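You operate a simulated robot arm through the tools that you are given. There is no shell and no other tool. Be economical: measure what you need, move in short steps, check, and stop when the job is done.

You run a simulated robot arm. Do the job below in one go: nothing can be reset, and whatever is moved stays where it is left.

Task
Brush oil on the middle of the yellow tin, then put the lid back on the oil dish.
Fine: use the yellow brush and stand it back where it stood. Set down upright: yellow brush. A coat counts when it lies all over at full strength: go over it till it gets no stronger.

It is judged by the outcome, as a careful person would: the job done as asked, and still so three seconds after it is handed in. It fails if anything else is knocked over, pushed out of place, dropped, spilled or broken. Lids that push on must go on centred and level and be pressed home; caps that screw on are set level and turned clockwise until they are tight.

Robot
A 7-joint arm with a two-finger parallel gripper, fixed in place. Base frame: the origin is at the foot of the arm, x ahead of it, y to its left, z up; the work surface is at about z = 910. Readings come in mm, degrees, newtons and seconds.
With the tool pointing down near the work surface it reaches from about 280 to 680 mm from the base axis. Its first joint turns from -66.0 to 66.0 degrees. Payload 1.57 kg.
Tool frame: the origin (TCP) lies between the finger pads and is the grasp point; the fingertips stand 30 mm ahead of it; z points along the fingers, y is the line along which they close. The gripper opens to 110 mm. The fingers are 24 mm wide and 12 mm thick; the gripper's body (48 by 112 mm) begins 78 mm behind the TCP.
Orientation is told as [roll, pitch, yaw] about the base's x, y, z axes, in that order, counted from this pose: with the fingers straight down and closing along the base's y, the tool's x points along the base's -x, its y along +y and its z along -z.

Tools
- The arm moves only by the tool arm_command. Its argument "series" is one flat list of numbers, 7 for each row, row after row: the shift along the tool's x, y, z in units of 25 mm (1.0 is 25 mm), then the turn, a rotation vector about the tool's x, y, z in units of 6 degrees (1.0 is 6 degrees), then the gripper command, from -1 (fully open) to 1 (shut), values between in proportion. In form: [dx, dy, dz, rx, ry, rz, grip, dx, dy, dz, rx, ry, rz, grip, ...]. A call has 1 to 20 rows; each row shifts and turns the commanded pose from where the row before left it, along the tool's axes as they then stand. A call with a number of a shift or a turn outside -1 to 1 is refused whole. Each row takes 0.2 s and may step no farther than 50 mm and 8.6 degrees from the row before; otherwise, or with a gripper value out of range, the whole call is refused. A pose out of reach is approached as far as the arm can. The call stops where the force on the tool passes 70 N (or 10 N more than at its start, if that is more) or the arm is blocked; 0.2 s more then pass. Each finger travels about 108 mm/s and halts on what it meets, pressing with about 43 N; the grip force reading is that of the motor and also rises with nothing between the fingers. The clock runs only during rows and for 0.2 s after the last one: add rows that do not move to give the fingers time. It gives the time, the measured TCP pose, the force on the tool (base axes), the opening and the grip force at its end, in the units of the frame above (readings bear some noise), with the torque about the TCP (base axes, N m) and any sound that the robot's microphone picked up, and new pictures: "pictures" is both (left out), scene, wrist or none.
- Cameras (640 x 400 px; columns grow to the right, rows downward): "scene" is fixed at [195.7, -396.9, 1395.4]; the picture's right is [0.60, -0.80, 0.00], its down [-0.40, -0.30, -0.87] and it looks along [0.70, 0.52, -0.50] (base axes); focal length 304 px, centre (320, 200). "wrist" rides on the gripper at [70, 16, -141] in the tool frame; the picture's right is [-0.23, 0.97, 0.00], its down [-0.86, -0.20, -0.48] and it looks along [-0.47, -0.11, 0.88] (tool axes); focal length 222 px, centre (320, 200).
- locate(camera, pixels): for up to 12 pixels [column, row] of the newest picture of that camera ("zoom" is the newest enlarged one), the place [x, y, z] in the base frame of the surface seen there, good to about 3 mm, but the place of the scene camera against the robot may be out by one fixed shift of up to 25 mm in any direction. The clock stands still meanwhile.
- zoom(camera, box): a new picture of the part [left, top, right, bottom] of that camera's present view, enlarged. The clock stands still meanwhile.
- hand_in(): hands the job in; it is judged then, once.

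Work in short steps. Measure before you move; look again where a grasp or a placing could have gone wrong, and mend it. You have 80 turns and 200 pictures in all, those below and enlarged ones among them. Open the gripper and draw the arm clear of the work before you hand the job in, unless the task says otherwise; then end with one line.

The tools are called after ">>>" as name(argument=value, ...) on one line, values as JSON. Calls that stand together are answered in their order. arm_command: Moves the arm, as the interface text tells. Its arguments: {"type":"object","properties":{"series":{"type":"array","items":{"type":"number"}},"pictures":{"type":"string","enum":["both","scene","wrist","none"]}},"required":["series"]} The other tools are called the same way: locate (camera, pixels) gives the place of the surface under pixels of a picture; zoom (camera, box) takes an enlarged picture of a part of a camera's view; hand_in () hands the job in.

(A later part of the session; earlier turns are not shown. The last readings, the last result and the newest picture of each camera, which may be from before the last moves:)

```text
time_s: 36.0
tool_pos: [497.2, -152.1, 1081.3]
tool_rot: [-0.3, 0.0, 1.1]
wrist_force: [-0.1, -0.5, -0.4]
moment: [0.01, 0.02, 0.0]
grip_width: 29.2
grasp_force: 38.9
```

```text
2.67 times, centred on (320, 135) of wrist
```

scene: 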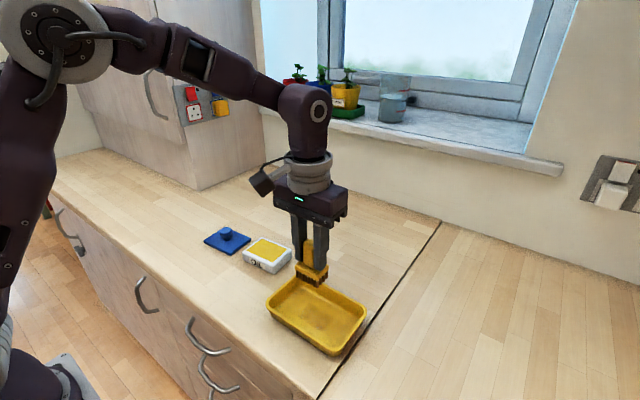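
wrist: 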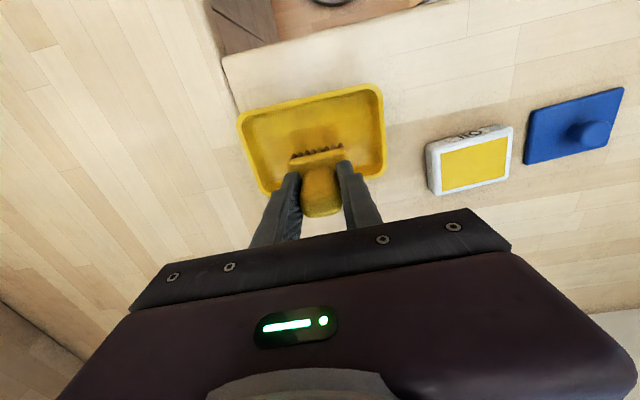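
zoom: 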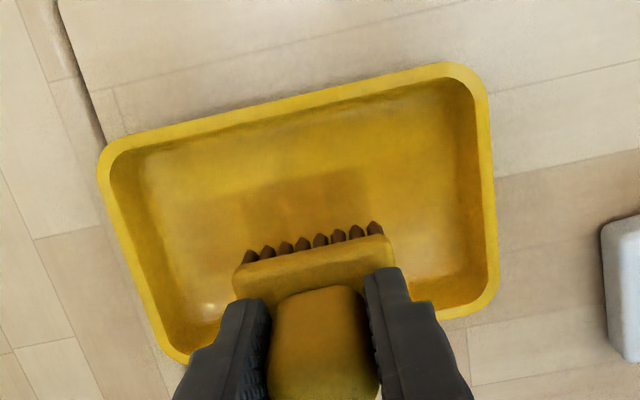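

The brushed strip shows brown, stronger where I went over it twice, so the coat builds with passes. I lower again and make a full back-and-forth along the middle line.

>>> arm_command(series=[0, 0, 0.8, 0, 0, 0, 1, 0, 0, 0.8, 0, 0, 0, 1, 0, 0, 0.8, 0, 0, 0, 1, 0, 0, 0.8, 0, 0, 0, 1, 0, 0, 0.7, 0, 0, 0, 1, 0, 0, 0.09, 0, 0, 0, 1, 0, 0.4, 0, 0, 0, 0, 1, 0, 0.4, 0, 0, 0, 0, 1, 0, -0.4, 0, 0, 0, 0, 1, 0, -0.4, 0, 0, 0, 0, 1, 0, -0.4, 0, 0, 0, 0, 1, 0, -0.4, 0, 0, 0, 0, 1, 0, -0.4, 0, 0, 0, 0, 1, 0, 0.4, 0, 0, 0, 0, 1, 0, 0.4, 0, 0, 0, 0, 1, 0, 0.4, 0, 0, 0, 0, 1, 0, 0.4, 0, 0, 0, 0, 1, 0, 0.4, 0, 0, 0, 0, 1], pictures="scene")

>>> zoom(camera="scene", box=[250, 240, 380, 360])

```text
time_s: 39.8
tool_pos: [497.8, -134.2, 979.7]
tool_rot: [-0.1, 0.0, 1.0]
wrist_force: [0.3, -3.3, 8.7]
moment: [-0.08, -0.13, -0.05]
grip_width: 29.4
grasp_force: 38.8
```

scene: 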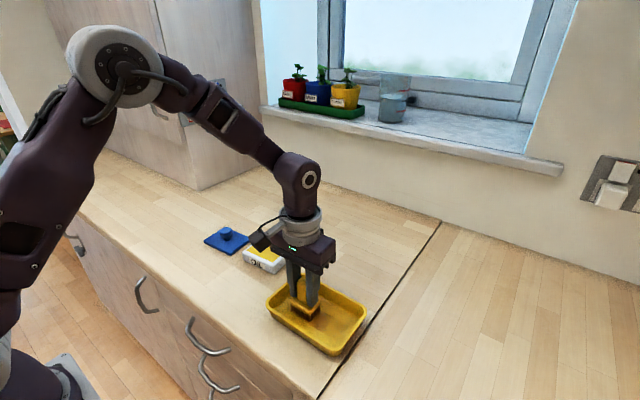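

```text
3.33 times, centred on (315, 300) of scene
```

zoom: 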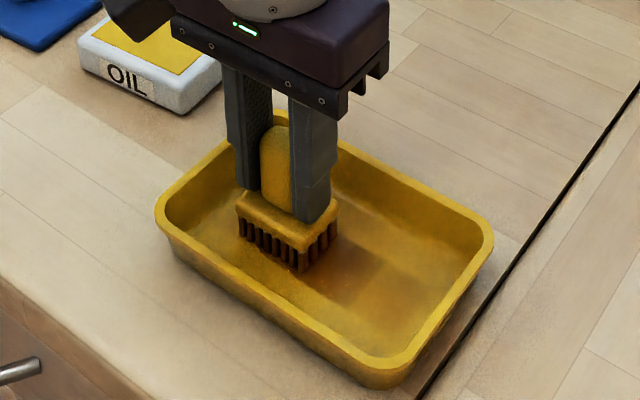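

Contact is a steady 9 N and the coat is browner. I now raster at x ±9 mm, then the middle again.

>>> arm_command(series=[-0.36, 0, 0, 0, 0, 0, 1, 0, -0.4, 0, 0, 0, 0, 1, 0, -0.4, 0, 0, 0, 0, 1, 0, -0.4, 0, 0, 0, 0, 1, 0, -0.4, 0, 0, 0, 0, 1, 0, -0.4, 0, 0, 0, 0, 1, 0.36, 0, 0, 0, 0, 0, 1, 0.36, 0, 0, 0, 0, 0, 1, 0, 0.4, 0, 0, 0, 0, 1, 0, 0.4, 0, 0, 0, 0, 1, 0, 0.4, 0, 0, 0, 0, 1, 0, 0.4, 0, 0, 0, 0, 1, 0, 0.4, 0, 0, 0, 0, 1, -0.36, 0, 0, 0, 0, 0, 1, 0, -0.4, 0, 0, 0, 0, 1, 0, -0.4, 0, 0, 0, 0, 1, 0, -0.4, 0, 0, 0, 0, 1, 0, -0.4, 0, 0, 0, 0, 1, 0, -0.4, 0, 0, 0, 0, 1], pictures="scene")

>>> zoom(camera="scene", box=[250, 240, 380, 360])

```text
time_s: 43.8
tool_pos: [498.4, -184.6, 979.1]
tool_rot: [-0.3, 0.0, 1.1]
wrist_force: [-0.8, 4.0, 10.7]
moment: [0.27, -0.12, 0.04]
grip_width: 29.1
grasp_force: 38.9
```

scene: 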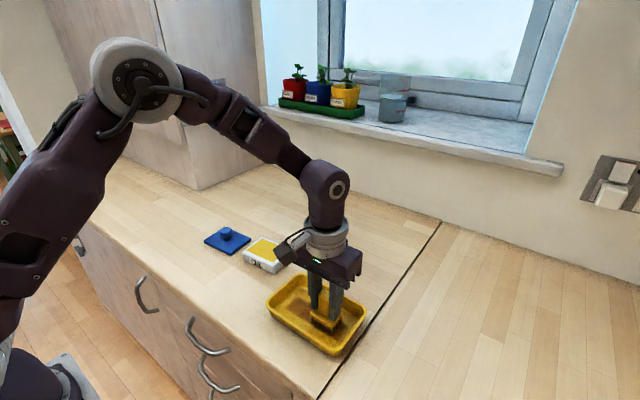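

```text
3.33 times, centred on (315, 300) of scene
```

zoom: 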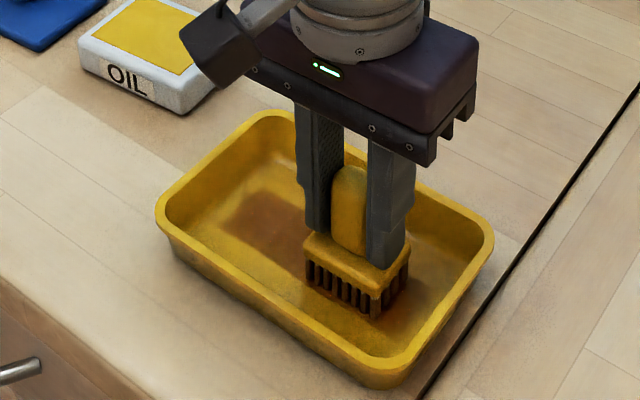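

The coat builds well. I repeat the raster back along the other direction, ending at the middle line.

>>> arm_command(series=[-0.36, 0, 0, 0, 0, 0, 1, 0, 0.4, 0, 0, 0, 0, 1, 0, 0.4, 0, 0, 0, 0, 1, 0, 0.4, 0, 0, 0, 0, 1, 0, 0.4, 0, 0, 0, 0, 1, 0, 0.4, 0, 0, 0, 0, 1, 0.36, 0, 0, 0, 0, 0, 1, 0.36, 0, 0, 0, 0, 0, 1, 0, -0.4, 0, 0, 0, 0, 1, 0, -0.4, 0, 0, 0, 0, 1, 0, -0.4, 0, 0, 0, 0, 1, 0, -0.4, 0, 0, 0, 0, 1, 0, -0.4, 0, 0, 0, 0, 1, -0.36, 0, 0, 0, 0, 0, 1, 0, 0.4, 0, 0, 0, 0, 1, 0, 0.4, 0, 0, 0, 0, 1, 0, 0.4, 0, 0, 0, 0, 1, 0, 0.4, 0, 0, 0, 0, 1, 0, 0.4, 0, 0, 0, 0, 1], pictures="none")

>>> arm_command(series=[0, 0, -0.8, 0, 0, 0, 1, 0, 0, -0.8, 0, 0, 0, 1, 0, 0, -0.8, 0, 0, 0, 1, 0, 0, -0.8, 0, 0, 0, 1, 0, 0, -0.8, 0, 0, 0, 1, 0, 0, 0, 0, 0, 0, 1], pictures="scene")

>>> zoom(camera="scene", box=[250, 240, 380, 360])

```text
time_s: 47.8
tool_pos: [495.6, -134.1, 979.4]
tool_rot: [-0.2, -0.1, 1.2]
wrist_force: [-0.6, 0.2, -1.2]
moment: [0.01, 0.0, 0.01]
grip_width: 29.1
grasp_force: 38.3
```

```text
time_s: 49.2
tool_pos: [497.7, -131.1, 1080.1]
tool_rot: [-0.2, -0.2, 1.1]
wrist_force: [-0.3, 0.1, -1.2]
moment: [0.01, -0.02, -0.02]
grip_width: 29.0
grasp_force: 38.3
```

scene: 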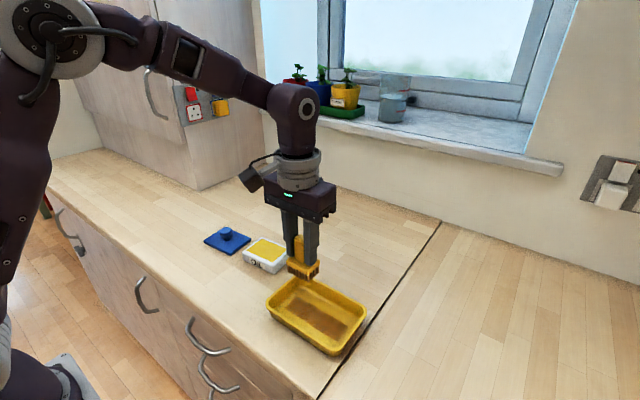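

```text
3.33 times, centred on (315, 300) of scene
```

zoom: 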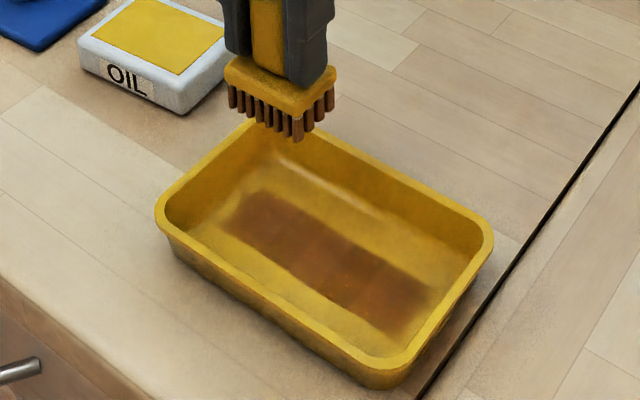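

The coat is a brown band, the bristles have paled, and the last reading was no contact. I measure the band against the tin.

>>> locate(camera="zoom", pixels=[[232, 205], [262, 192], [432, 290], [395, 338], [230, 225], [161, 205], [268, 116], [488, 232], [385, 372], [325, 260], [300, 330], [405, 225]])

>>> zoom(camera="wrist", box=[200, 60, 400, 210])

```text
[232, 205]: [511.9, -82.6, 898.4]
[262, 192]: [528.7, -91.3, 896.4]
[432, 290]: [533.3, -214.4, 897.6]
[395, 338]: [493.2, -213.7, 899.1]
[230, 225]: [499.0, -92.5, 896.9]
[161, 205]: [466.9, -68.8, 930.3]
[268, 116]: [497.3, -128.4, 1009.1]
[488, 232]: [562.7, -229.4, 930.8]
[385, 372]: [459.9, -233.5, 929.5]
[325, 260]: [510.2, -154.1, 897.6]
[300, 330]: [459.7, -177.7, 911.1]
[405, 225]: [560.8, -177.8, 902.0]
```

```text
2.67 times, centred on (300, 135) of wrist
```

zoom: 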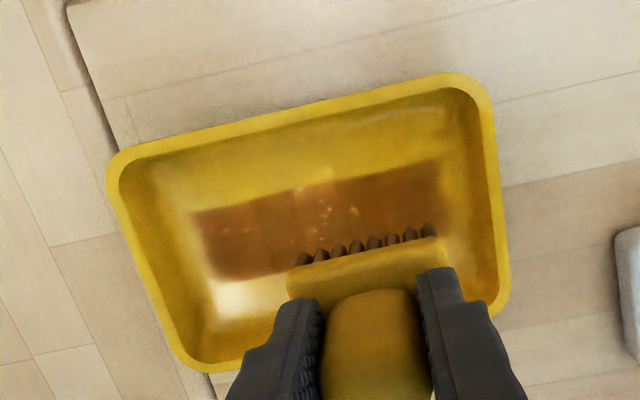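

Band centre agrees with the tin centre but it is only about 40 mm wide. I measure its edges and the floor's edges in the wrist view.

>>> locate(camera="zoom", pixels=[[192, 212], [215, 278], [300, 192], [435, 165], [445, 225], [285, 275], [320, 172], [160, 190], [205, 290], [150, 205], [440, 120], [300, 140]])

```text
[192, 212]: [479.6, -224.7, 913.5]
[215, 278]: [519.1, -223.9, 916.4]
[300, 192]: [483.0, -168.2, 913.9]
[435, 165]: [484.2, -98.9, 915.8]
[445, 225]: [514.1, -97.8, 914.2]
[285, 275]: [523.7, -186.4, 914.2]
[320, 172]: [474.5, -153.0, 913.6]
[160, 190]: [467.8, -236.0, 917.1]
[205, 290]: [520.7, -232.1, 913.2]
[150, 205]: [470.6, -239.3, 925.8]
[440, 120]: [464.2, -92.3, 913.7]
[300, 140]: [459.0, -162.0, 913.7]
```

The band spans x 480–522, y −224 to −98. I go back for more oil so I can widen and strengthen it.

>>> arm_command(series=[-0.319, 0.757, 0, 0, 0, 0, 1, -0.319, 0.757, 0, 0, 0, 0, 1, -0.319, 0.757, 0, 0, 0, 0, 1, -0.319, 0.757, 0, 0, 0, 0, 1, -0.319, 0.757, 0, 0, 0, 0, 1, -0.319, 0.757, 0, 0, 0, 0, 1, -0.319, 0.757, 0, 0, 0, 0, 1, -0.319, 0.757, 0, 0, 0, 0, 1, -0.319, 0.757, 0, 0, 0, 0, 1, 0, 0, 0.8, 0, 0, 0, 1, 0, 0, 0.8, 0, 0, 0, 1, 0, 0, 0.8, 0, 0, 0, 1, 0, 0, 0.4, 0, 0, 0, 1, 0, 0, 0, 0, 0, 0, 1], pictures="scene")

```text
time_s: 52.2
tool_pos: [565.5, 37.0, 1009.5]
tool_rot: [-0.2, 0.0, 1.1]
wrist_force: [0.9, 0.1, 0.3]
moment: [-0.05, 0.03, -0.02]
grip_width: 29.1
grasp_force: 39.0
```

scene: 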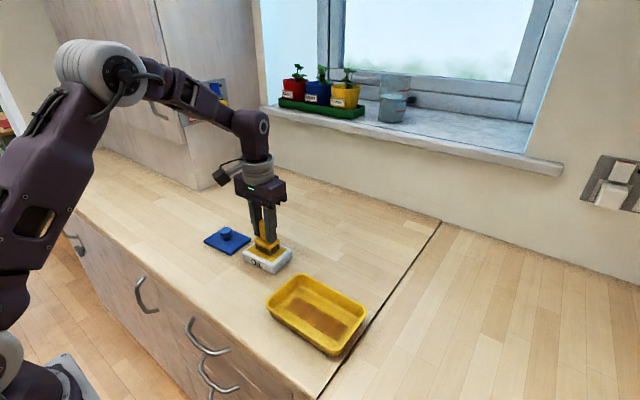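

Just above the oil; I lower to touch it, and zoom on the tin while the view is free.

>>> arm_command(series=[0, 0, 0.06, 0, 0, 0, 1, 0, 0, 0.05, 0, 0, 0, 1, 0, 0, 0.04, 0, 0, 0, 1, 0, 0, 0, 0, 0, 0, 1], pictures="scene")

>>> zoom(camera="scene", box=[230, 200, 390, 360])

```text
time_s: 53.2
tool_pos: [565.5, 36.6, 1005.2]
tool_rot: [-0.3, -0.2, 1.1]
wrist_force: [-1.5, 0.0, 0.3]
moment: [0.02, -0.02, 0.01]
grip_width: 28.9
grasp_force: 38.6
```

scene: 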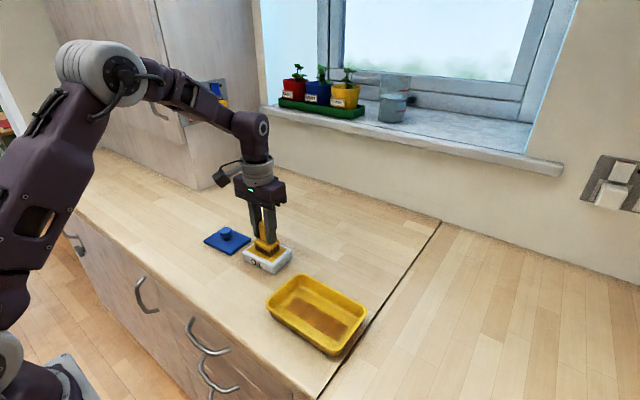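

```text
2.50 times, centred on (310, 280) of scene
```

zoom: 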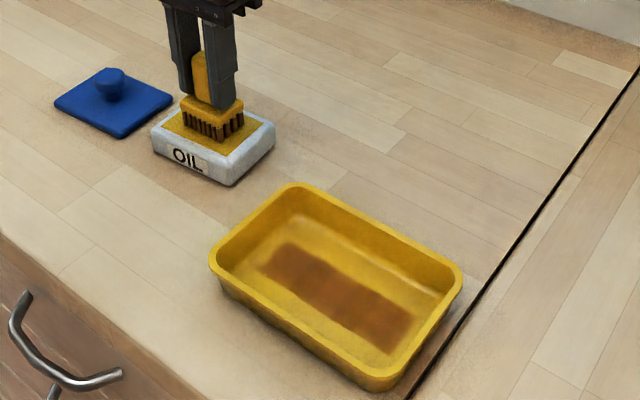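

No force at 1005; the brush may have slid up slightly in the grip. I go a bit lower and check the bristles.

>>> arm_command(series=[0, 0, 0.04, 0, 0, 0, 1, 0, 0, 0.03, 0, 0, 0, 1, 0, 0, 0, 0, 0, 0, 1], pictures="none")

>>> zoom(camera="scene", box=[225, 200, 305, 280])

```text
time_s: 54.0
tool_pos: [564.6, 36.7, 1004.3]
tool_rot: [-0.2, -0.1, 1.0]
wrist_force: [-0.1, -0.3, 1.3]
moment: [0.05, 0.03, 0.03]
grip_width: 29.1
grasp_force: 38.9
```

```text
5.00 times, centred on (265, 240) of scene
```

zoom: 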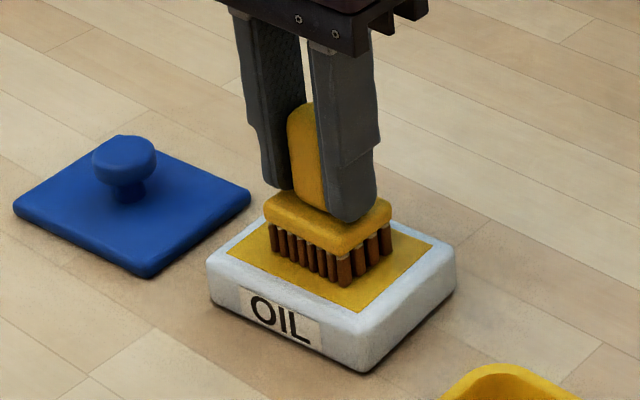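

>>> arm_command(series=[0, 0, 0.04, 0, 0, 0, 1, 0, 0, 0.03, 0, 0, 0, 1, 0, 0, 0, 0, 0, 0, 1], pictures="none")

>>> zoom(camera="scene", box=[225, 200, 305, 280])

```text
time_s: 54.8
tool_pos: [566.1, 36.8, 1003.5]
tool_rot: [-0.2, -0.3, 1.1]
wrist_force: [-5.5, -2.5, 31.4]
moment: [0.05, 0.08, -0.01]
grip_width: 29.1
grasp_force: 39.3
```

```text
5.00 times, centred on (265, 240) of scene
```

zoom: 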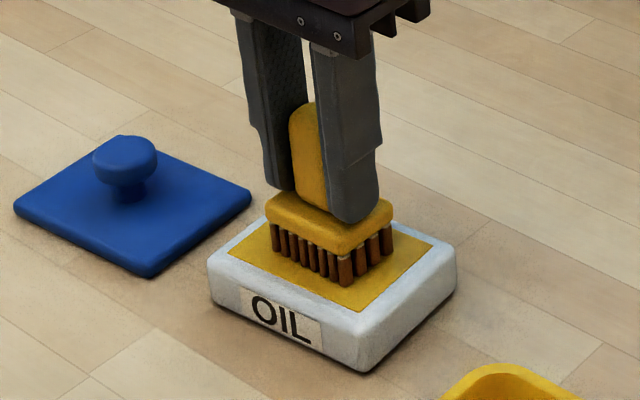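

Loaded (31 N contact). I lift, carry over the tin at x≈483 and lower close to the floor.

>>> arm_command(series=[0, 0, -0.6, 0, 0, 0, 1, 0, 0, -0.9, 0, 0, 0, 1, 0, 0, -0.9, 0, 0, 0, 1, 0, 0, 0, 0, 0, 0, 1, 0.346, -0.766, 0, 0, 0, 0, 1, 0.346, -0.766, 0, 0, 0, 0, 1, 0.346, -0.766, 0, 0, 0, 0, 1, 0.346, -0.766, 0, 0, 0, 0, 1, 0.346, -0.766, 0, 0, 0, 0, 1, 0.346, -0.766, 0, 0, 0, 0, 1, 0.346, -0.766, 0, 0, 0, 0, 1, 0.346, -0.766, 0, 0, 0, 0, 1, 0.346, -0.766, 0, 0, 0, 0, 1, 0.346, -0.766, 0, 0, 0, 0, 1, 0, 0, 0.9, 0, 0, 0, 1, 0, 0, 0.9, 0, 0, 0, 1, 0, 0, 0.9, 0, 0, 0, 1, 0, 0, 0.6, 0, 0, 0, 1, 0, 0, 0, 0, 0, 0, 1], pictures="scene")

>>> zoom(camera="scene", box=[250, 240, 380, 360])

```text
time_s: 58.8
tool_pos: [483.3, -154.8, 979.2]
tool_rot: [-0.2, -0.2, 1.1]
wrist_force: [-0.7, -0.3, -1.1]
moment: [-0.01, -0.01, 0.0]
grip_width: 29.2
grasp_force: 38.5
```

scene: 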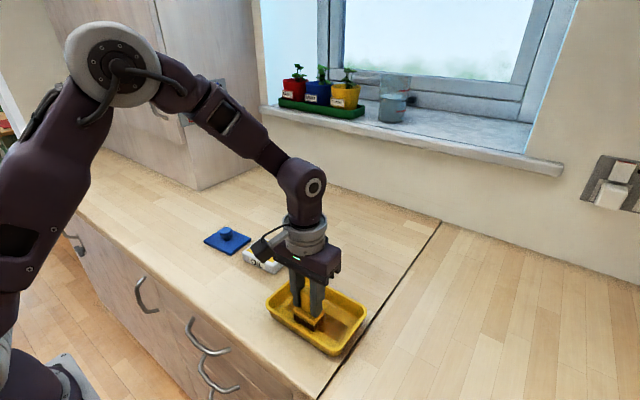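

```text
3.33 times, centred on (315, 300) of scene
```

zoom: 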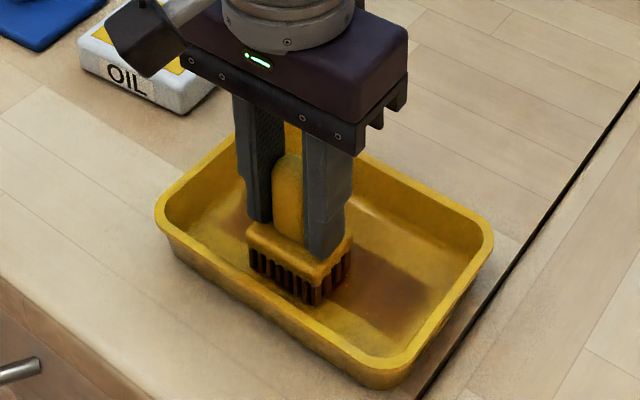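

I lower a little and feel for contact.

>>> arm_command(series=[0, 0, 0.05, 0, 0, 0, 1, 0, 0, 0.04, 0, 0, 0, 1, 0, 0, 0, 0, 0, 0, 1], pictures="none")

```text
time_s: 59.6
tool_pos: [482.7, -155.7, 978.7]
tool_rot: [-0.2, -0.2, 1.1]
wrist_force: [0.0, 0.2, 10.6]
moment: [0.2, -0.17, 0.0]
grip_width: 29.1
grasp_force: 38.8
```

10 N contact. I stroke this near line back and forth, with a touch more pressure.

>>> arm_command(series=[0, 0, 0.02, 0, 0, 0, 1, 0, 0.4, 0, 0, 0, 0, 1, 0, 0.4, 0, 0, 0, 0, 1, 0, 0.4, 0, 0, 0, 0, 1, 0, -0.4, 0, 0, 0, 0, 1, 0, -0.4, 0, 0, 0, 0, 1, 0, -0.4, 0, 0, 0, 0, 1, 0, -0.4, 0, 0, 0, 0, 1, 0, -0.4, 0, 0, 0, 0, 1, 0, -0.4, 0, 0, 0, 0, 1, 0, 0.4, 0, 0, 0, 0, 1, 0, 0.4, 0, 0, 0, 0, 1, 0, 0.4, 0, 0, 0, 0, 1, 0, 0.4, 0, 0, 0, 0, 1, 0, 0.4, 0, 0, 0, 0, 1, 0, 0.4, 0, 0, 0, 0, 1, -0.36, 0, 0, 0, 0, 0, 1], pictures="scene")

>>> zoom(camera="scene", box=[250, 240, 380, 360])

```text
time_s: 63.2
tool_pos: [492.1, -124.5, 977.4]
tool_rot: [-0.2, 0.0, 1.0]
wrist_force: [0.3, 0.1, -0.9]
moment: [0.03, -0.01, 0.0]
grip_width: 29.3
grasp_force: 38.9
```

scene: 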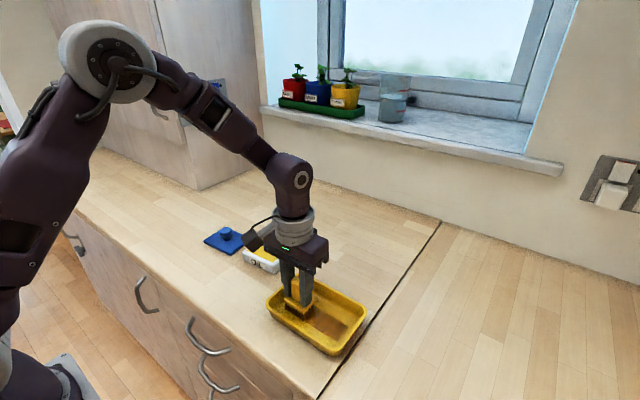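

```text
3.33 times, centred on (315, 300) of scene
```

zoom: 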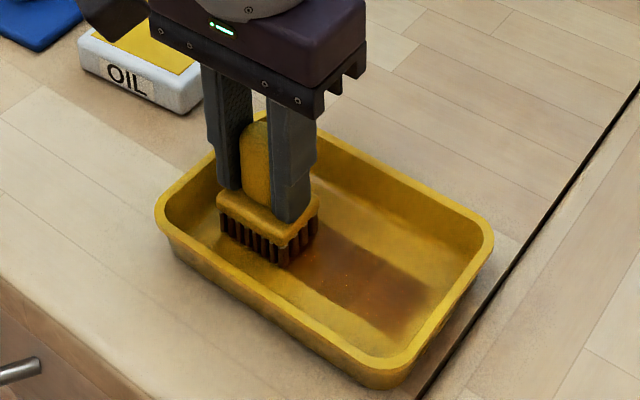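

The near line added little outside the band, so the coat seems bounded. I lift to see properly.

>>> arm_command(series=[0, 0, -0.8, 0, 0, 0, 1, 0, 0, -0.8, 0, 0, 0, 1, 0, 0.5, -0.8, 0, 0, 0, 1, 0, 0.8, -0.8, 0, 0, 0, 1, 0, 0.8, -0.8, 0, 0, 0, 1, 0, 0.8, 0, 0, 0, 0, 1, 0, 0, 0, 0, 0, 0, 1])

>>> zoom(camera="scene", box=[260, 265, 370, 355])

>>> zoom(camera="wrist", box=[140, 40, 340, 200])

```text
time_s: 64.8
tool_pos: [488.1, -50.5, 1078.0]
tool_rot: [-0.2, -0.2, 1.1]
wrist_force: [-0.2, 0.3, -0.2]
moment: [0.0, -0.03, 0.02]
grip_width: 29.0
grasp_force: 38.7
```

scene: 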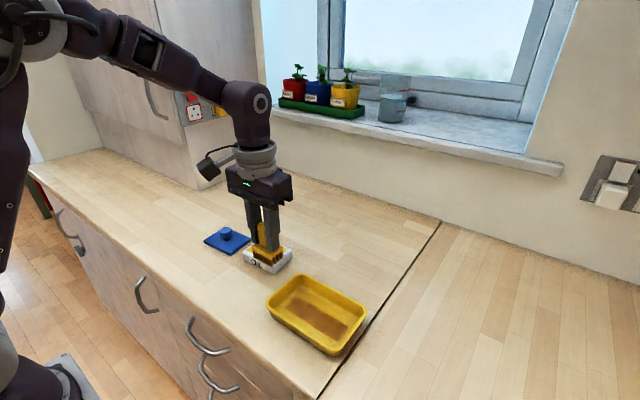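
wrist: 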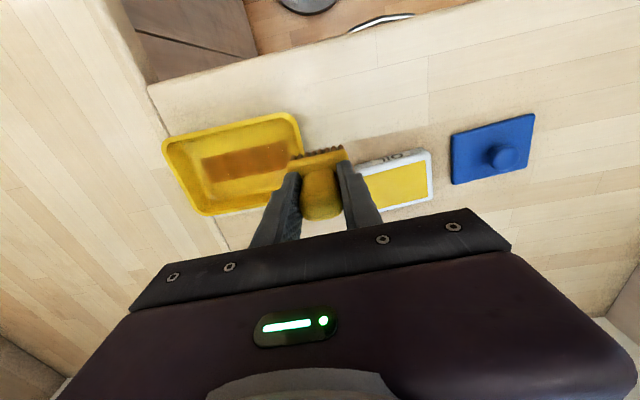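

```text
4.44 times, centred on (315, 310) of scene
```

zoom: 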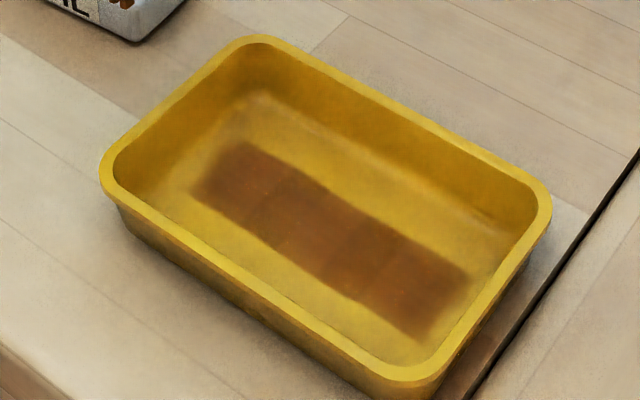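

```text
2.50 times, centred on (240, 120) of wrist
```

zoom: 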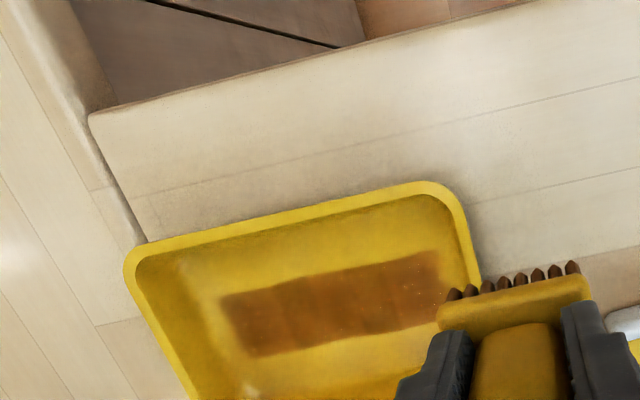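

The coat forms a clear rectangular band in the middle; only its two ends look fainter. I return to the middle line and lower to contact to strengthen it and its ends.

>>> arm_command(series=[-0.068, -0.705, 0, 0, 0, 0, 1, -0.068, -0.705, 0, 0, 0, 0, 1, -0.068, -0.705, 0, 0, 0, 0, 1, -0.068, -0.705, 0, 0, 0, 0, 1, -0.068, -0.705, 0, 0, 0, 0, 1, -0.068, -0.705, 0, 0, 0, 0, 1, 0, 0, 0.8, 0, 0, 0, 1, 0, 0, 0.8, 0, 0, 0, 1, 0, 0, 0.8, 0, 0, 0, 1, 0, 0, 0.8, 0, 0, 0, 1, 0, 0, 0.74, 0, 0, 0, 1, 0, 0, 0.06, 0, 0, 0, 1, 0, 0, 0.03, 0, 0, 0, 1, 0, 0, 0, 0, 0, 0, 1], pictures="none")

```text
time_s: 67.8
tool_pos: [502.2, -157.1, 976.0]
tool_rot: [-0.2, -0.2, 1.1]
wrist_force: [0.0, -3.0, 17.9]
moment: [0.09, -0.1, 0.0]
grip_width: 29.1
grasp_force: 39.1
```

18 N contact. I stroke the full length, y −117 to −197 and back.

>>> arm_command(series=[0, 0.4, 0, 0, 0, 0, 1, 0, 0.4, 0, 0, 0, 0, 1, 0, 0.4, 0, 0, 0, 0, 1, 0, 0.4, 0, 0, 0, 0, 1, 0, -0.4, 0, 0, 0, 0, 1, 0, -0.4, 0, 0, 0, 0, 1, 0, -0.4, 0, 0, 0, 0, 1, 0, -0.4, 0, 0, 0, 0, 1, 0, -0.4, 0, 0, 0, 0, 1, 0, -0.4, 0, 0, 0, 0, 1, 0, -0.4, 0, 0, 0, 0, 1, 0, -0.4, 0, 0, 0, 0, 1, 0, 0.4, 0, 0, 0, 0, 1, 0, 0.4, 0, 0, 0, 0, 1, 0, 0.4, 0, 0, 0, 0, 1, 0, 0.4, 0, 0, 0, 0, 1, 0, 0.4, 0, 0, 0, 0, 1, 0, 0.4, 0, 0, 0, 0, 1, 0, 0.4, 0, 0, 0, 0, 1, 0, 0.4, 0, 0, 0, 0, 1], pictures="scene")

>>> zoom(camera="scene", box=[260, 265, 370, 355])

```text
time_s: 72.0
tool_pos: [499.4, -118.7, 976.9]
tool_rot: [-0.2, -0.2, 1.1]
wrist_force: [0.4, -0.2, 0.3]
moment: [-0.02, 0.01, 0.01]
grip_width: 29.3
grasp_force: 39.2
```

scene: 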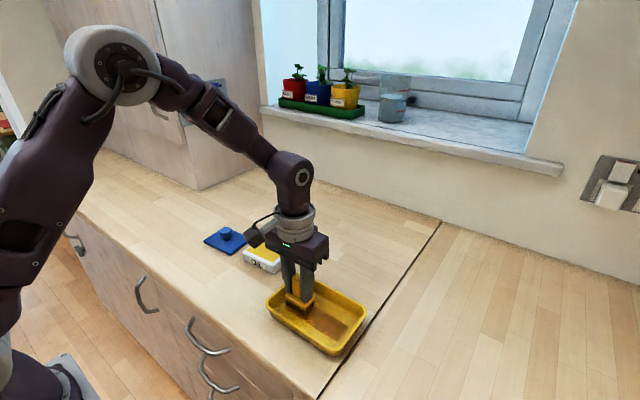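

```text
4.44 times, centred on (315, 310) of scene
```

zoom: 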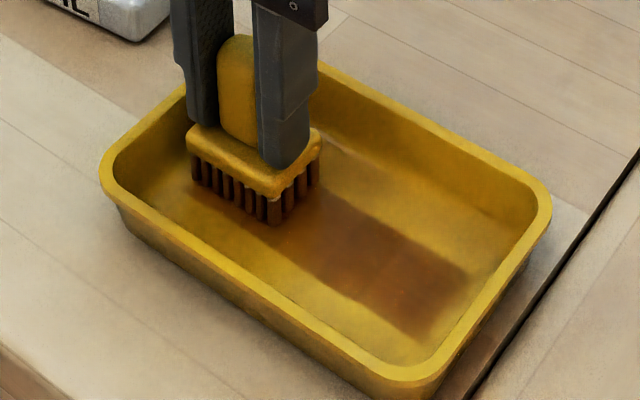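

Contact faded at this end. I press 1 mm more and work this end, then run the full length.

>>> arm_command(series=[0, 0, 0.05, 0, 0, 0, 1, 0, -0.4, 0, 0, 0, 0, 1, 0, -0.4, 0, 0, 0, 0, 1, 0, 0.4, 0, 0, 0, 0, 1, 0, 0.4, 0, 0, 0, 0, 1, 0, -0.4, 0, 0, 0, 0, 1, 0, -0.4, 0, 0, 0, 0, 1, 0, -0.4, 0, 0, 0, 0, 1, 0, -0.4, 0, 0, 0, 0, 1, 0, -0.4, 0, 0, 0, 0, 1, 0, -0.4, 0, 0, 0, 0, 1, 0, -0.4, 0, 0, 0, 0, 1, 0, -0.4, 0, 0, 0, 0, 1, 0, 0.4, 0, 0, 0, 0, 1, 0, 0.4, 0, 0, 0, 0, 1, 0, -0.4, 0, 0, 0, 0, 1, 0, -0.4, 0, 0, 0, 0, 1], pictures="none")

>>> arm_command(series=[0, 0.4, -0.8, 0, 0, 0, 1, 0, 0.4, -0.8, 0, 0, 0, 1, 0, 0.8, -0.8, 0, 0, 0, 1, 0, 0.9, -0.8, 0, 0, 0, 1, 0, 0.9, -0.8, 0, 0, 0, 1, 0, 0.9, 0, 0, 0, 0, 1, 0, 0.9, 0, 0, 0, 0, 1, 0, 0.9, 0, 0, 0, 0, 1, 0, 0, 0, 0, 0, 0, 1])

>>> zoom(camera="scene", box=[260, 265, 370, 355])

>>> zoom(camera="wrist", box=[140, 40, 340, 200])

```text
time_s: 75.6
tool_pos: [504.0, -199.2, 975.5]
tool_rot: [-0.2, -0.1, 1.1]
wrist_force: [-0.2, 0.2, 0.5]
moment: [0.08, -0.02, 0.01]
grip_width: 29.1
grasp_force: 38.7
```

```text
time_s: 77.6
tool_pos: [499.6, -44.3, 1075.8]
tool_rot: [-0.2, -0.1, 1.1]
wrist_force: [0.6, -0.3, -0.3]
moment: [-0.01, 0.02, 0.01]
grip_width: 29.5
grasp_force: 38.9
```

scene: 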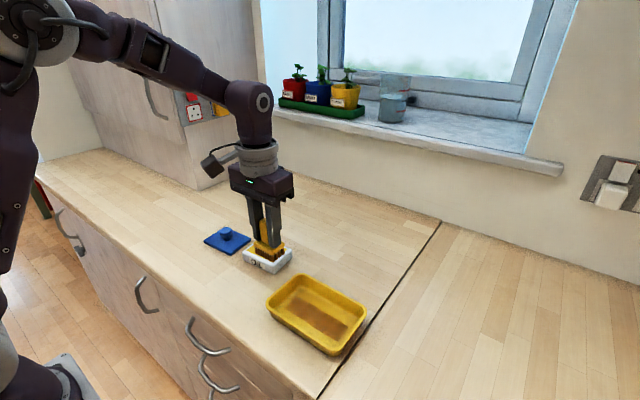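
wrist: 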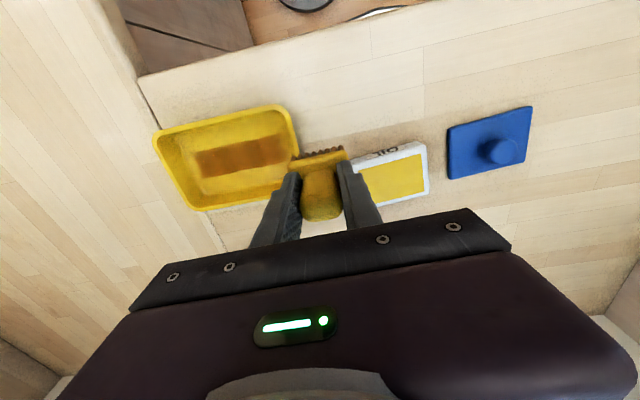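

```text
4.44 times, centred on (315, 310) of scene
```

zoom: 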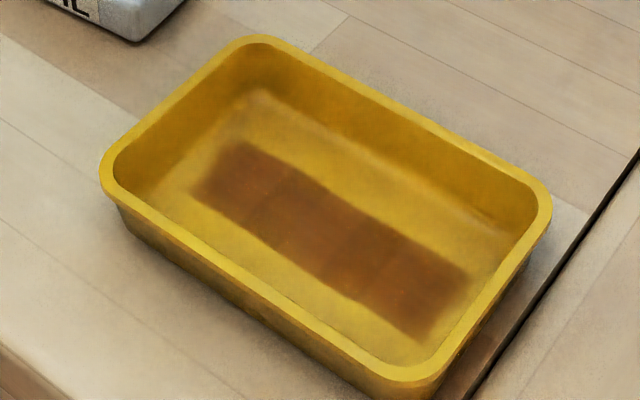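

```text
2.50 times, centred on (240, 120) of wrist
```

zoom: 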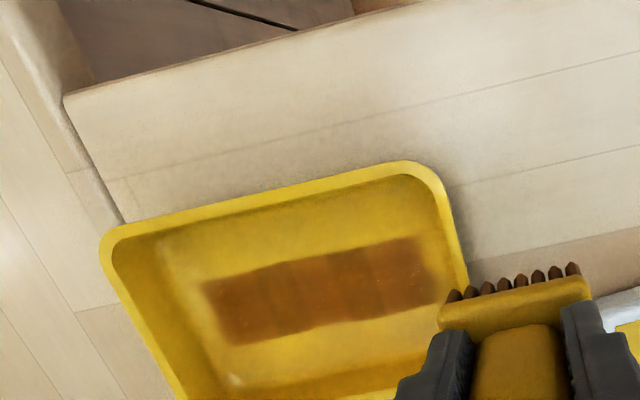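

The band is unchanged by the extra passes and even all over, so it is at full strength. I carry the brush back above where it stood (438.5, 19.5).

>>> arm_command(series=[0.479, 0.519, 0, 0, 0, 0, 1, 0.479, 0.519, 0, 0, 0, 0, 1, 0.479, 0.519, 0, 0, 0, 0, 1, 0.479, 0.519, 0, 0, 0, 0, 1, 0.479, 0.519, 0, 0, 0, 0, 1, 0, 0, 0.9, 0, 0, 0, 1, 0, 0, 0.9, 0, 0, 0, 1, 0, 0, 0.9, 0, 0, 0, 1, 0, 0, 0.9, 0, 0, 0, 1, 0, 0, 0, 0, 0, 0, 1])

>>> zoom(camera="scene", box=[190, 240, 270, 310])

>>> locate(camera="scene", pixels=[[230, 284], [228, 270], [265, 252]])

```text
time_s: 79.8
tool_pos: [438.8, 20.2, 984.4]
tool_rot: [-0.3, -0.1, 1.1]
wrist_force: [-0.2, 0.0, -0.8]
moment: [0.0, -0.01, -0.01]
grip_width: 29.3
grasp_force: 39.1
```

scene: 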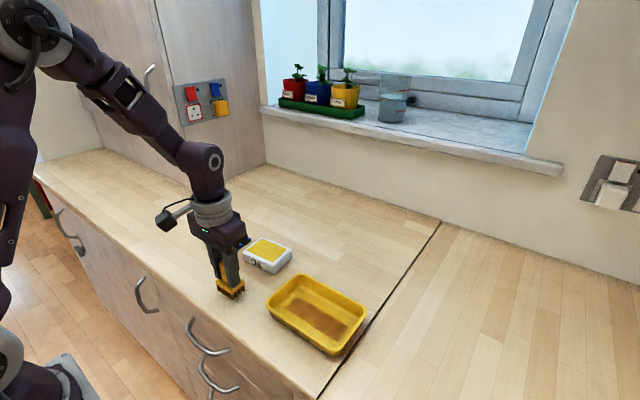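
wrist: 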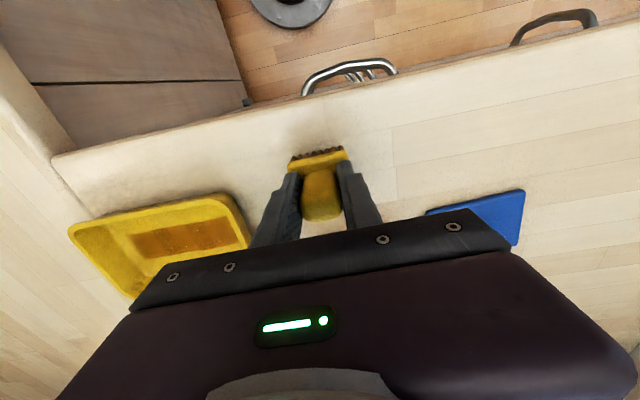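

```text
5.71 times, centred on (230, 275) of scene
```

zoom: 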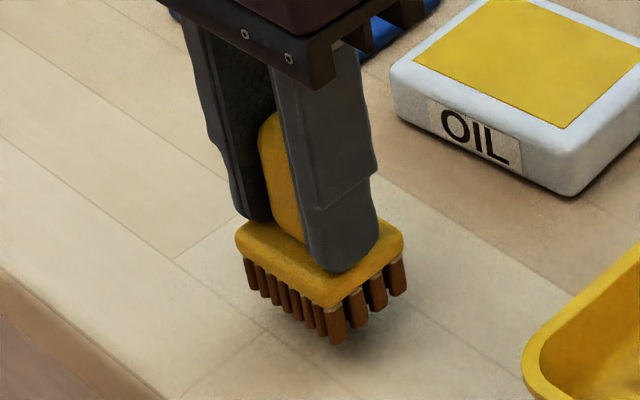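

```text
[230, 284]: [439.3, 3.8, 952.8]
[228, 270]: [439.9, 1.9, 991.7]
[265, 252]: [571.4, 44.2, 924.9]
```

Brush is level above its place, about 10 mm to go. I lower gently until contact.

>>> arm_command(series=[0, 0, 0.2, 0, 0, 0, 1, 0, 0, 0.1, 0, 0, 0, 1, 0, 0, 0.06, 0, 0, 0, 1, 0, 0, 0, 0, 0, 0, 1], pictures="none")

```text
time_s: 80.8
tool_pos: [439.3, 18.3, 974.4]
tool_rot: [-0.2, 0.0, 1.1]
wrist_force: [0.1, -0.2, -1.9]
moment: [-0.02, -0.01, -0.03]
grip_width: 29.0
grasp_force: 38.6
```

>>> arm_command(series=[0, 0, 0.04, 0, 0, 0, 1, 0, 0, 0.03, 0, 0, 0, 1, 0, 0, 0, 0, 0, 0, 1], pictures="none")

```text
time_s: 81.6
tool_pos: [438.1, 18.8, 973.1]
tool_rot: [-0.2, -0.1, 1.1]
wrist_force: [0.2, 0.0, -1.5]
moment: [-0.02, 0.0, 0.0]
grip_width: 29.0
grasp_force: 38.6
```

Not in contact yet; I continue in 1 mm steps.

>>> arm_command(series=[0, 0, 0.04, 0, 0, 0, 1, 0, 0, 0.03, 0, 0, 0, 1, 0, 0, 0, 0, 0, 0, 1], pictures="none")

>>> zoom(camera="scene", box=[190, 240, 270, 310])

```text
time_s: 82.4
tool_pos: [439.8, 18.6, 971.4]
tool_rot: [-0.3, -0.1, 1.0]
wrist_force: [0.0, -1.2, 0.8]
moment: [0.03, -0.02, -0.04]
grip_width: 29.2
grasp_force: 39.1
```

```text
5.71 times, centred on (230, 275) of scene
```

zoom: 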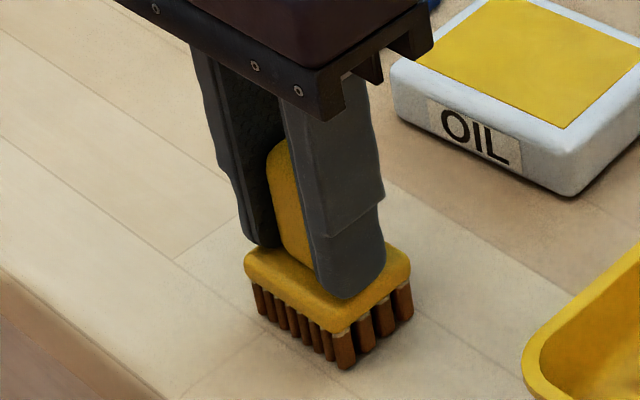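

Close to touching. One more small step.

>>> arm_command(series=[0, 0, 0.04, 0, 0, 0, 1, 0, 0, 0, 0, 0, 0, 1], pictures="none")

```text
time_s: 83.0
tool_pos: [439.9, 18.5, 971.1]
tool_rot: [-0.1, -0.2, 1.3]
wrist_force: [-5.5, 6.3, 30.2]
moment: [0.39, 0.14, 0.06]
grip_width: 29.4
grasp_force: 38.4
```

The brush stands on the counter (30 N). I ease up slightly, open and rise straight.

>>> arm_command(series=[0, 0, -0.03, 0, 0, 0, 1, 0, 0, 0, 0, 0, 0, 0.4, 0, 0, 0, 0, 0, 0, 0.2, 0, 0, 0, 0, 0, 0, 0, 0, 0, 0, 0, 0, 0, 0, 0, 0, -0.4, 0, 0, 0, 0, 0, 0, -0.9, 0, 0, 0, 0, 0, 0, -0.9, 0, 0, 0, 0, 0, 0, -0.9, 0, 0, 0, 0, 0, 0, -0.9, 0, 0, 0, 0, 0, 0, 0, 0, 0, 0, 0])

>>> zoom(camera="scene", box=[200, 220, 380, 360])

>>> locate(camera="scene", pixels=[[228, 270], [230, 284], [243, 292]])

```text
time_s: 85.4
tool_pos: [437.9, 20.6, 1071.9]
tool_rot: [-0.2, -0.1, 1.1]
wrist_force: [-0.8, -0.5, -0.3]
moment: [0.02, 0.0, 0.03]
grip_width: 55.0
grasp_force: 0.2
```

scene: 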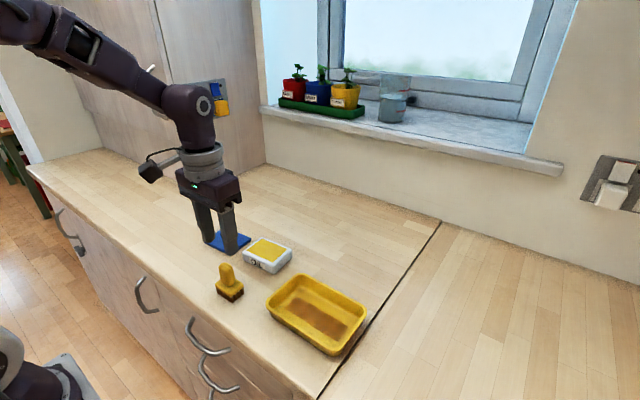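
wrist: 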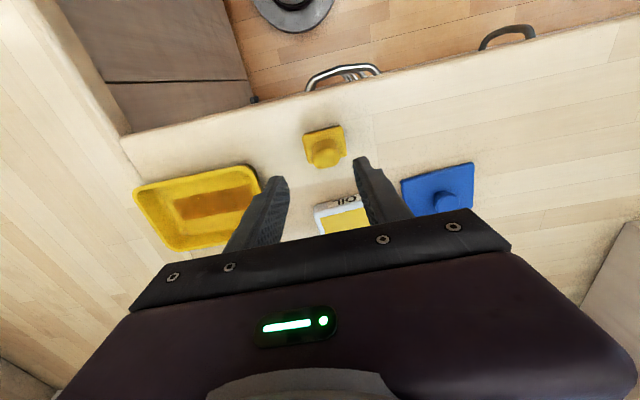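

```text
2.86 times, centred on (290, 290) of scene
```

zoom: 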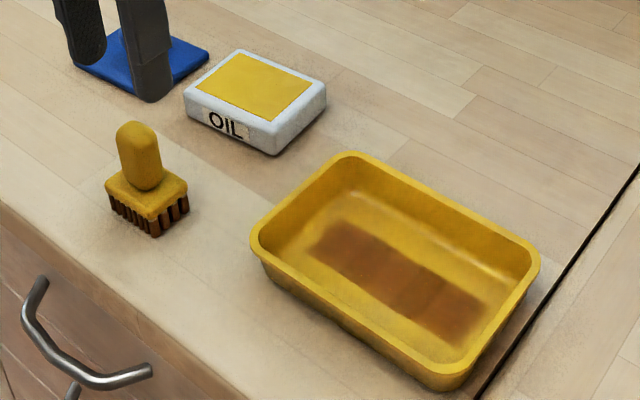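

```text
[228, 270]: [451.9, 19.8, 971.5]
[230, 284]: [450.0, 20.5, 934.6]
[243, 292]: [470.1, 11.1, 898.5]
```

The brush stands upright within about 2 mm of its original spot. Now I go above the lid at (555.5,169) and turn to yaw 6°.

>>> arm_command(series=[-0.687, 0.836, 0, 0, 0, 0, 0, -0.687, 0.836, 0, 0, 0, 0, 0, -0.687, 0.836, 0, 0, 0, 0, 0, -0.687, 0.836, 0, 0, 0, 0, 0, -0.687, 0.836, 0, 0, 0, 0, 0, -0.687, 0.836, 0, 0, 0, 0, 0, -0.687, 0.836, 0, 0, 0, 0, 0, 0, 0, 0, 0, 0, -0.82, 0, 0, 0, 0, 0, 0, 0, 0], pictures="wrist")

>>> zoom(camera="wrist", box=[170, 80, 380, 210])

```text
time_s: 87.4
tool_pos: [558.3, 168.2, 1072.0]
tool_rot: [-0.2, 0.1, 6.0]
wrist_force: [0.1, -0.1, -0.4]
moment: [0.01, 0.0, -0.01]
grip_width: 55.0
grasp_force: 0.1
```

wrist: 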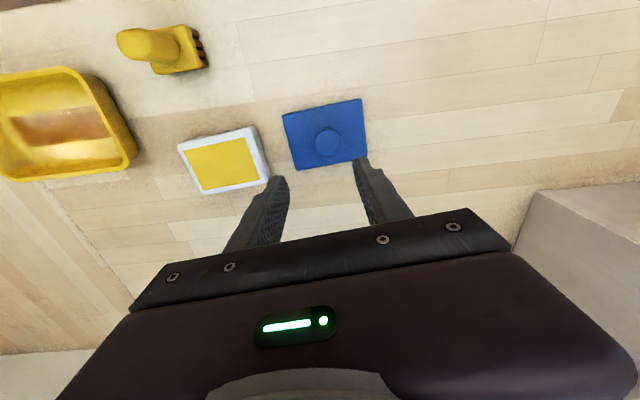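

```text
3.05 times, centred on (275, 145) of wrist
```

zoom: 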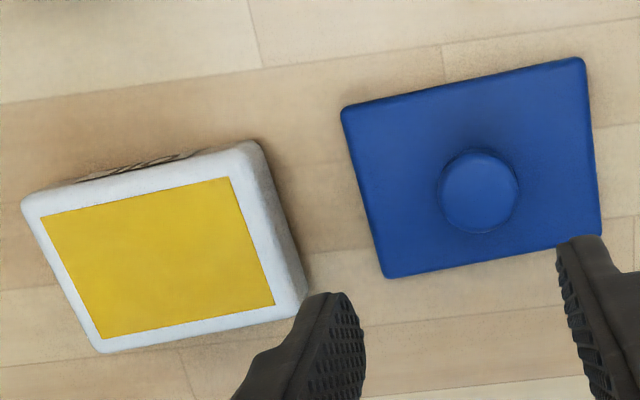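

I measure the lid's and dish's corners from this one view.

>>> locate(camera="zoom", pixels=[[345, 112], [580, 64], [595, 228], [386, 272], [480, 190], [28, 206], [254, 148], [300, 305], [102, 346], [42, 217], [228, 178], [272, 303]])

>>> locate(camera="zoom", pixels=[[102, 337], [445, 190], [514, 185], [480, 160], [480, 225]])

```text
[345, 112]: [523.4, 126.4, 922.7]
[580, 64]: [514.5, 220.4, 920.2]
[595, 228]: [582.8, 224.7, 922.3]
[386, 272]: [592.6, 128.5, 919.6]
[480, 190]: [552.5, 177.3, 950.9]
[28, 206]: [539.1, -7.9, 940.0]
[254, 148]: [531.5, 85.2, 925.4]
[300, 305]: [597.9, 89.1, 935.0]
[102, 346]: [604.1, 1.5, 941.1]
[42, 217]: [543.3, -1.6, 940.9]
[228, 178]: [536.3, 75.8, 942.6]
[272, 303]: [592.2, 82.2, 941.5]
```

```text
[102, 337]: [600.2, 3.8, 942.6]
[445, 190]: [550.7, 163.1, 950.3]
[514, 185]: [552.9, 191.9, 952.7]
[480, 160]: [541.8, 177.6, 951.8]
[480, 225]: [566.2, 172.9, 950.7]
```

The lid's centre is about (553,176), some 8 mm from my TCP; the dish's is (568,40). I recentre over the knob and descend partway to check.

>>> arm_command(series=[0.178, 0.332, 0.5, 0, 0, 0, 0, 0, 0, 0.8, 0, 0, 0, 0, 0, 0, 0.8, 0, 0, 0, 0, 0, 0, 0.8, 0, 0, 0, 0, 0, 0, 0.3, 0, 0, 0, 0, 0, 0, 0, 0, 0, 0, 0], pictures="wrist")

>>> locate(camera="wrist", pixels=[[321, 175], [312, 175], [331, 175]])

>>> zoom(camera="wrist", box=[230, 100, 430, 230])

```text
time_s: 88.8
tool_pos: [551.5, 175.3, 991.6]
tool_rot: [-0.2, -0.1, 6.0]
wrist_force: [0.6, 0.3, -0.2]
moment: [0.02, 0.01, 0.03]
grip_width: 55.1
grasp_force: 0.1
```

wrist: 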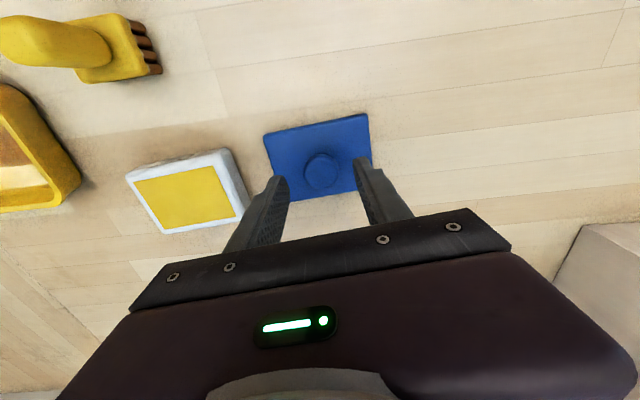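

```text
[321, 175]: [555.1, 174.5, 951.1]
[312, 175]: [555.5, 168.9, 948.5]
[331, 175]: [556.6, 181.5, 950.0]
```

```text
3.08 times, centred on (330, 165) of wrist
```

zoom: 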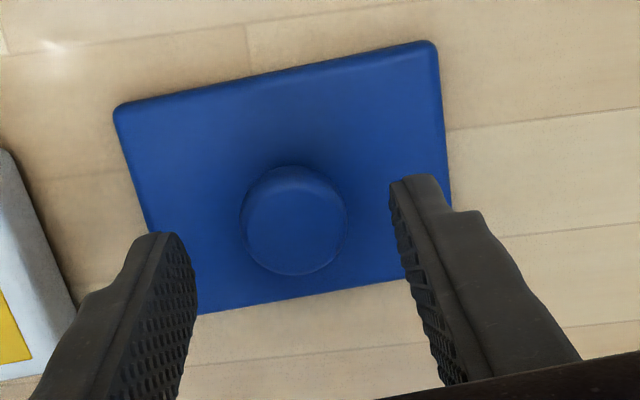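

The knob (321,172) is centred between the fingers. I descend to z≈955 and close gently.

>>> arm_command(series=[-0.04, 0, 0.7, 0, 0, 0, 0, 0, 0, 0.7, 0, 0, 0, 0, 0, 0, 0.06, 0, 0, 0, 0, 0, 0, 0, 0, 0, 0, 0], pictures="scene")

>>> zoom(camera="scene", box=[180, 200, 290, 280])

```text
time_s: 89.8
tool_pos: [551.7, 173.8, 954.1]
tool_rot: [-0.2, -0.1, 6.0]
wrist_force: [-0.2, 0.5, -0.6]
moment: [0.01, -0.04, 0.0]
grip_width: 54.8
grasp_force: 0.1
```

scene: 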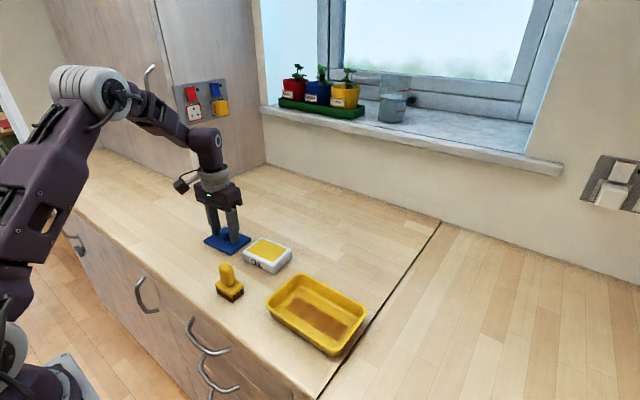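

```text
5.00 times, centred on (235, 240) of scene
```

zoom: 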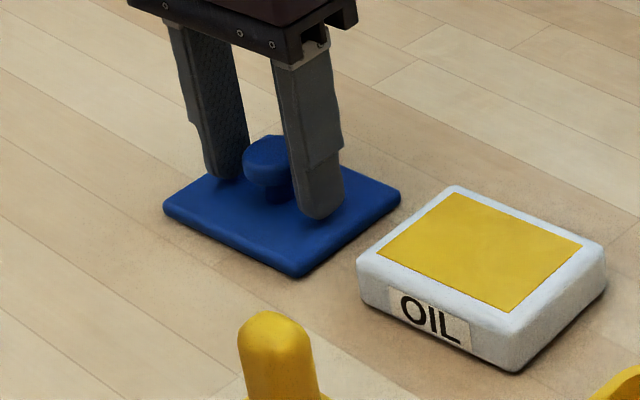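

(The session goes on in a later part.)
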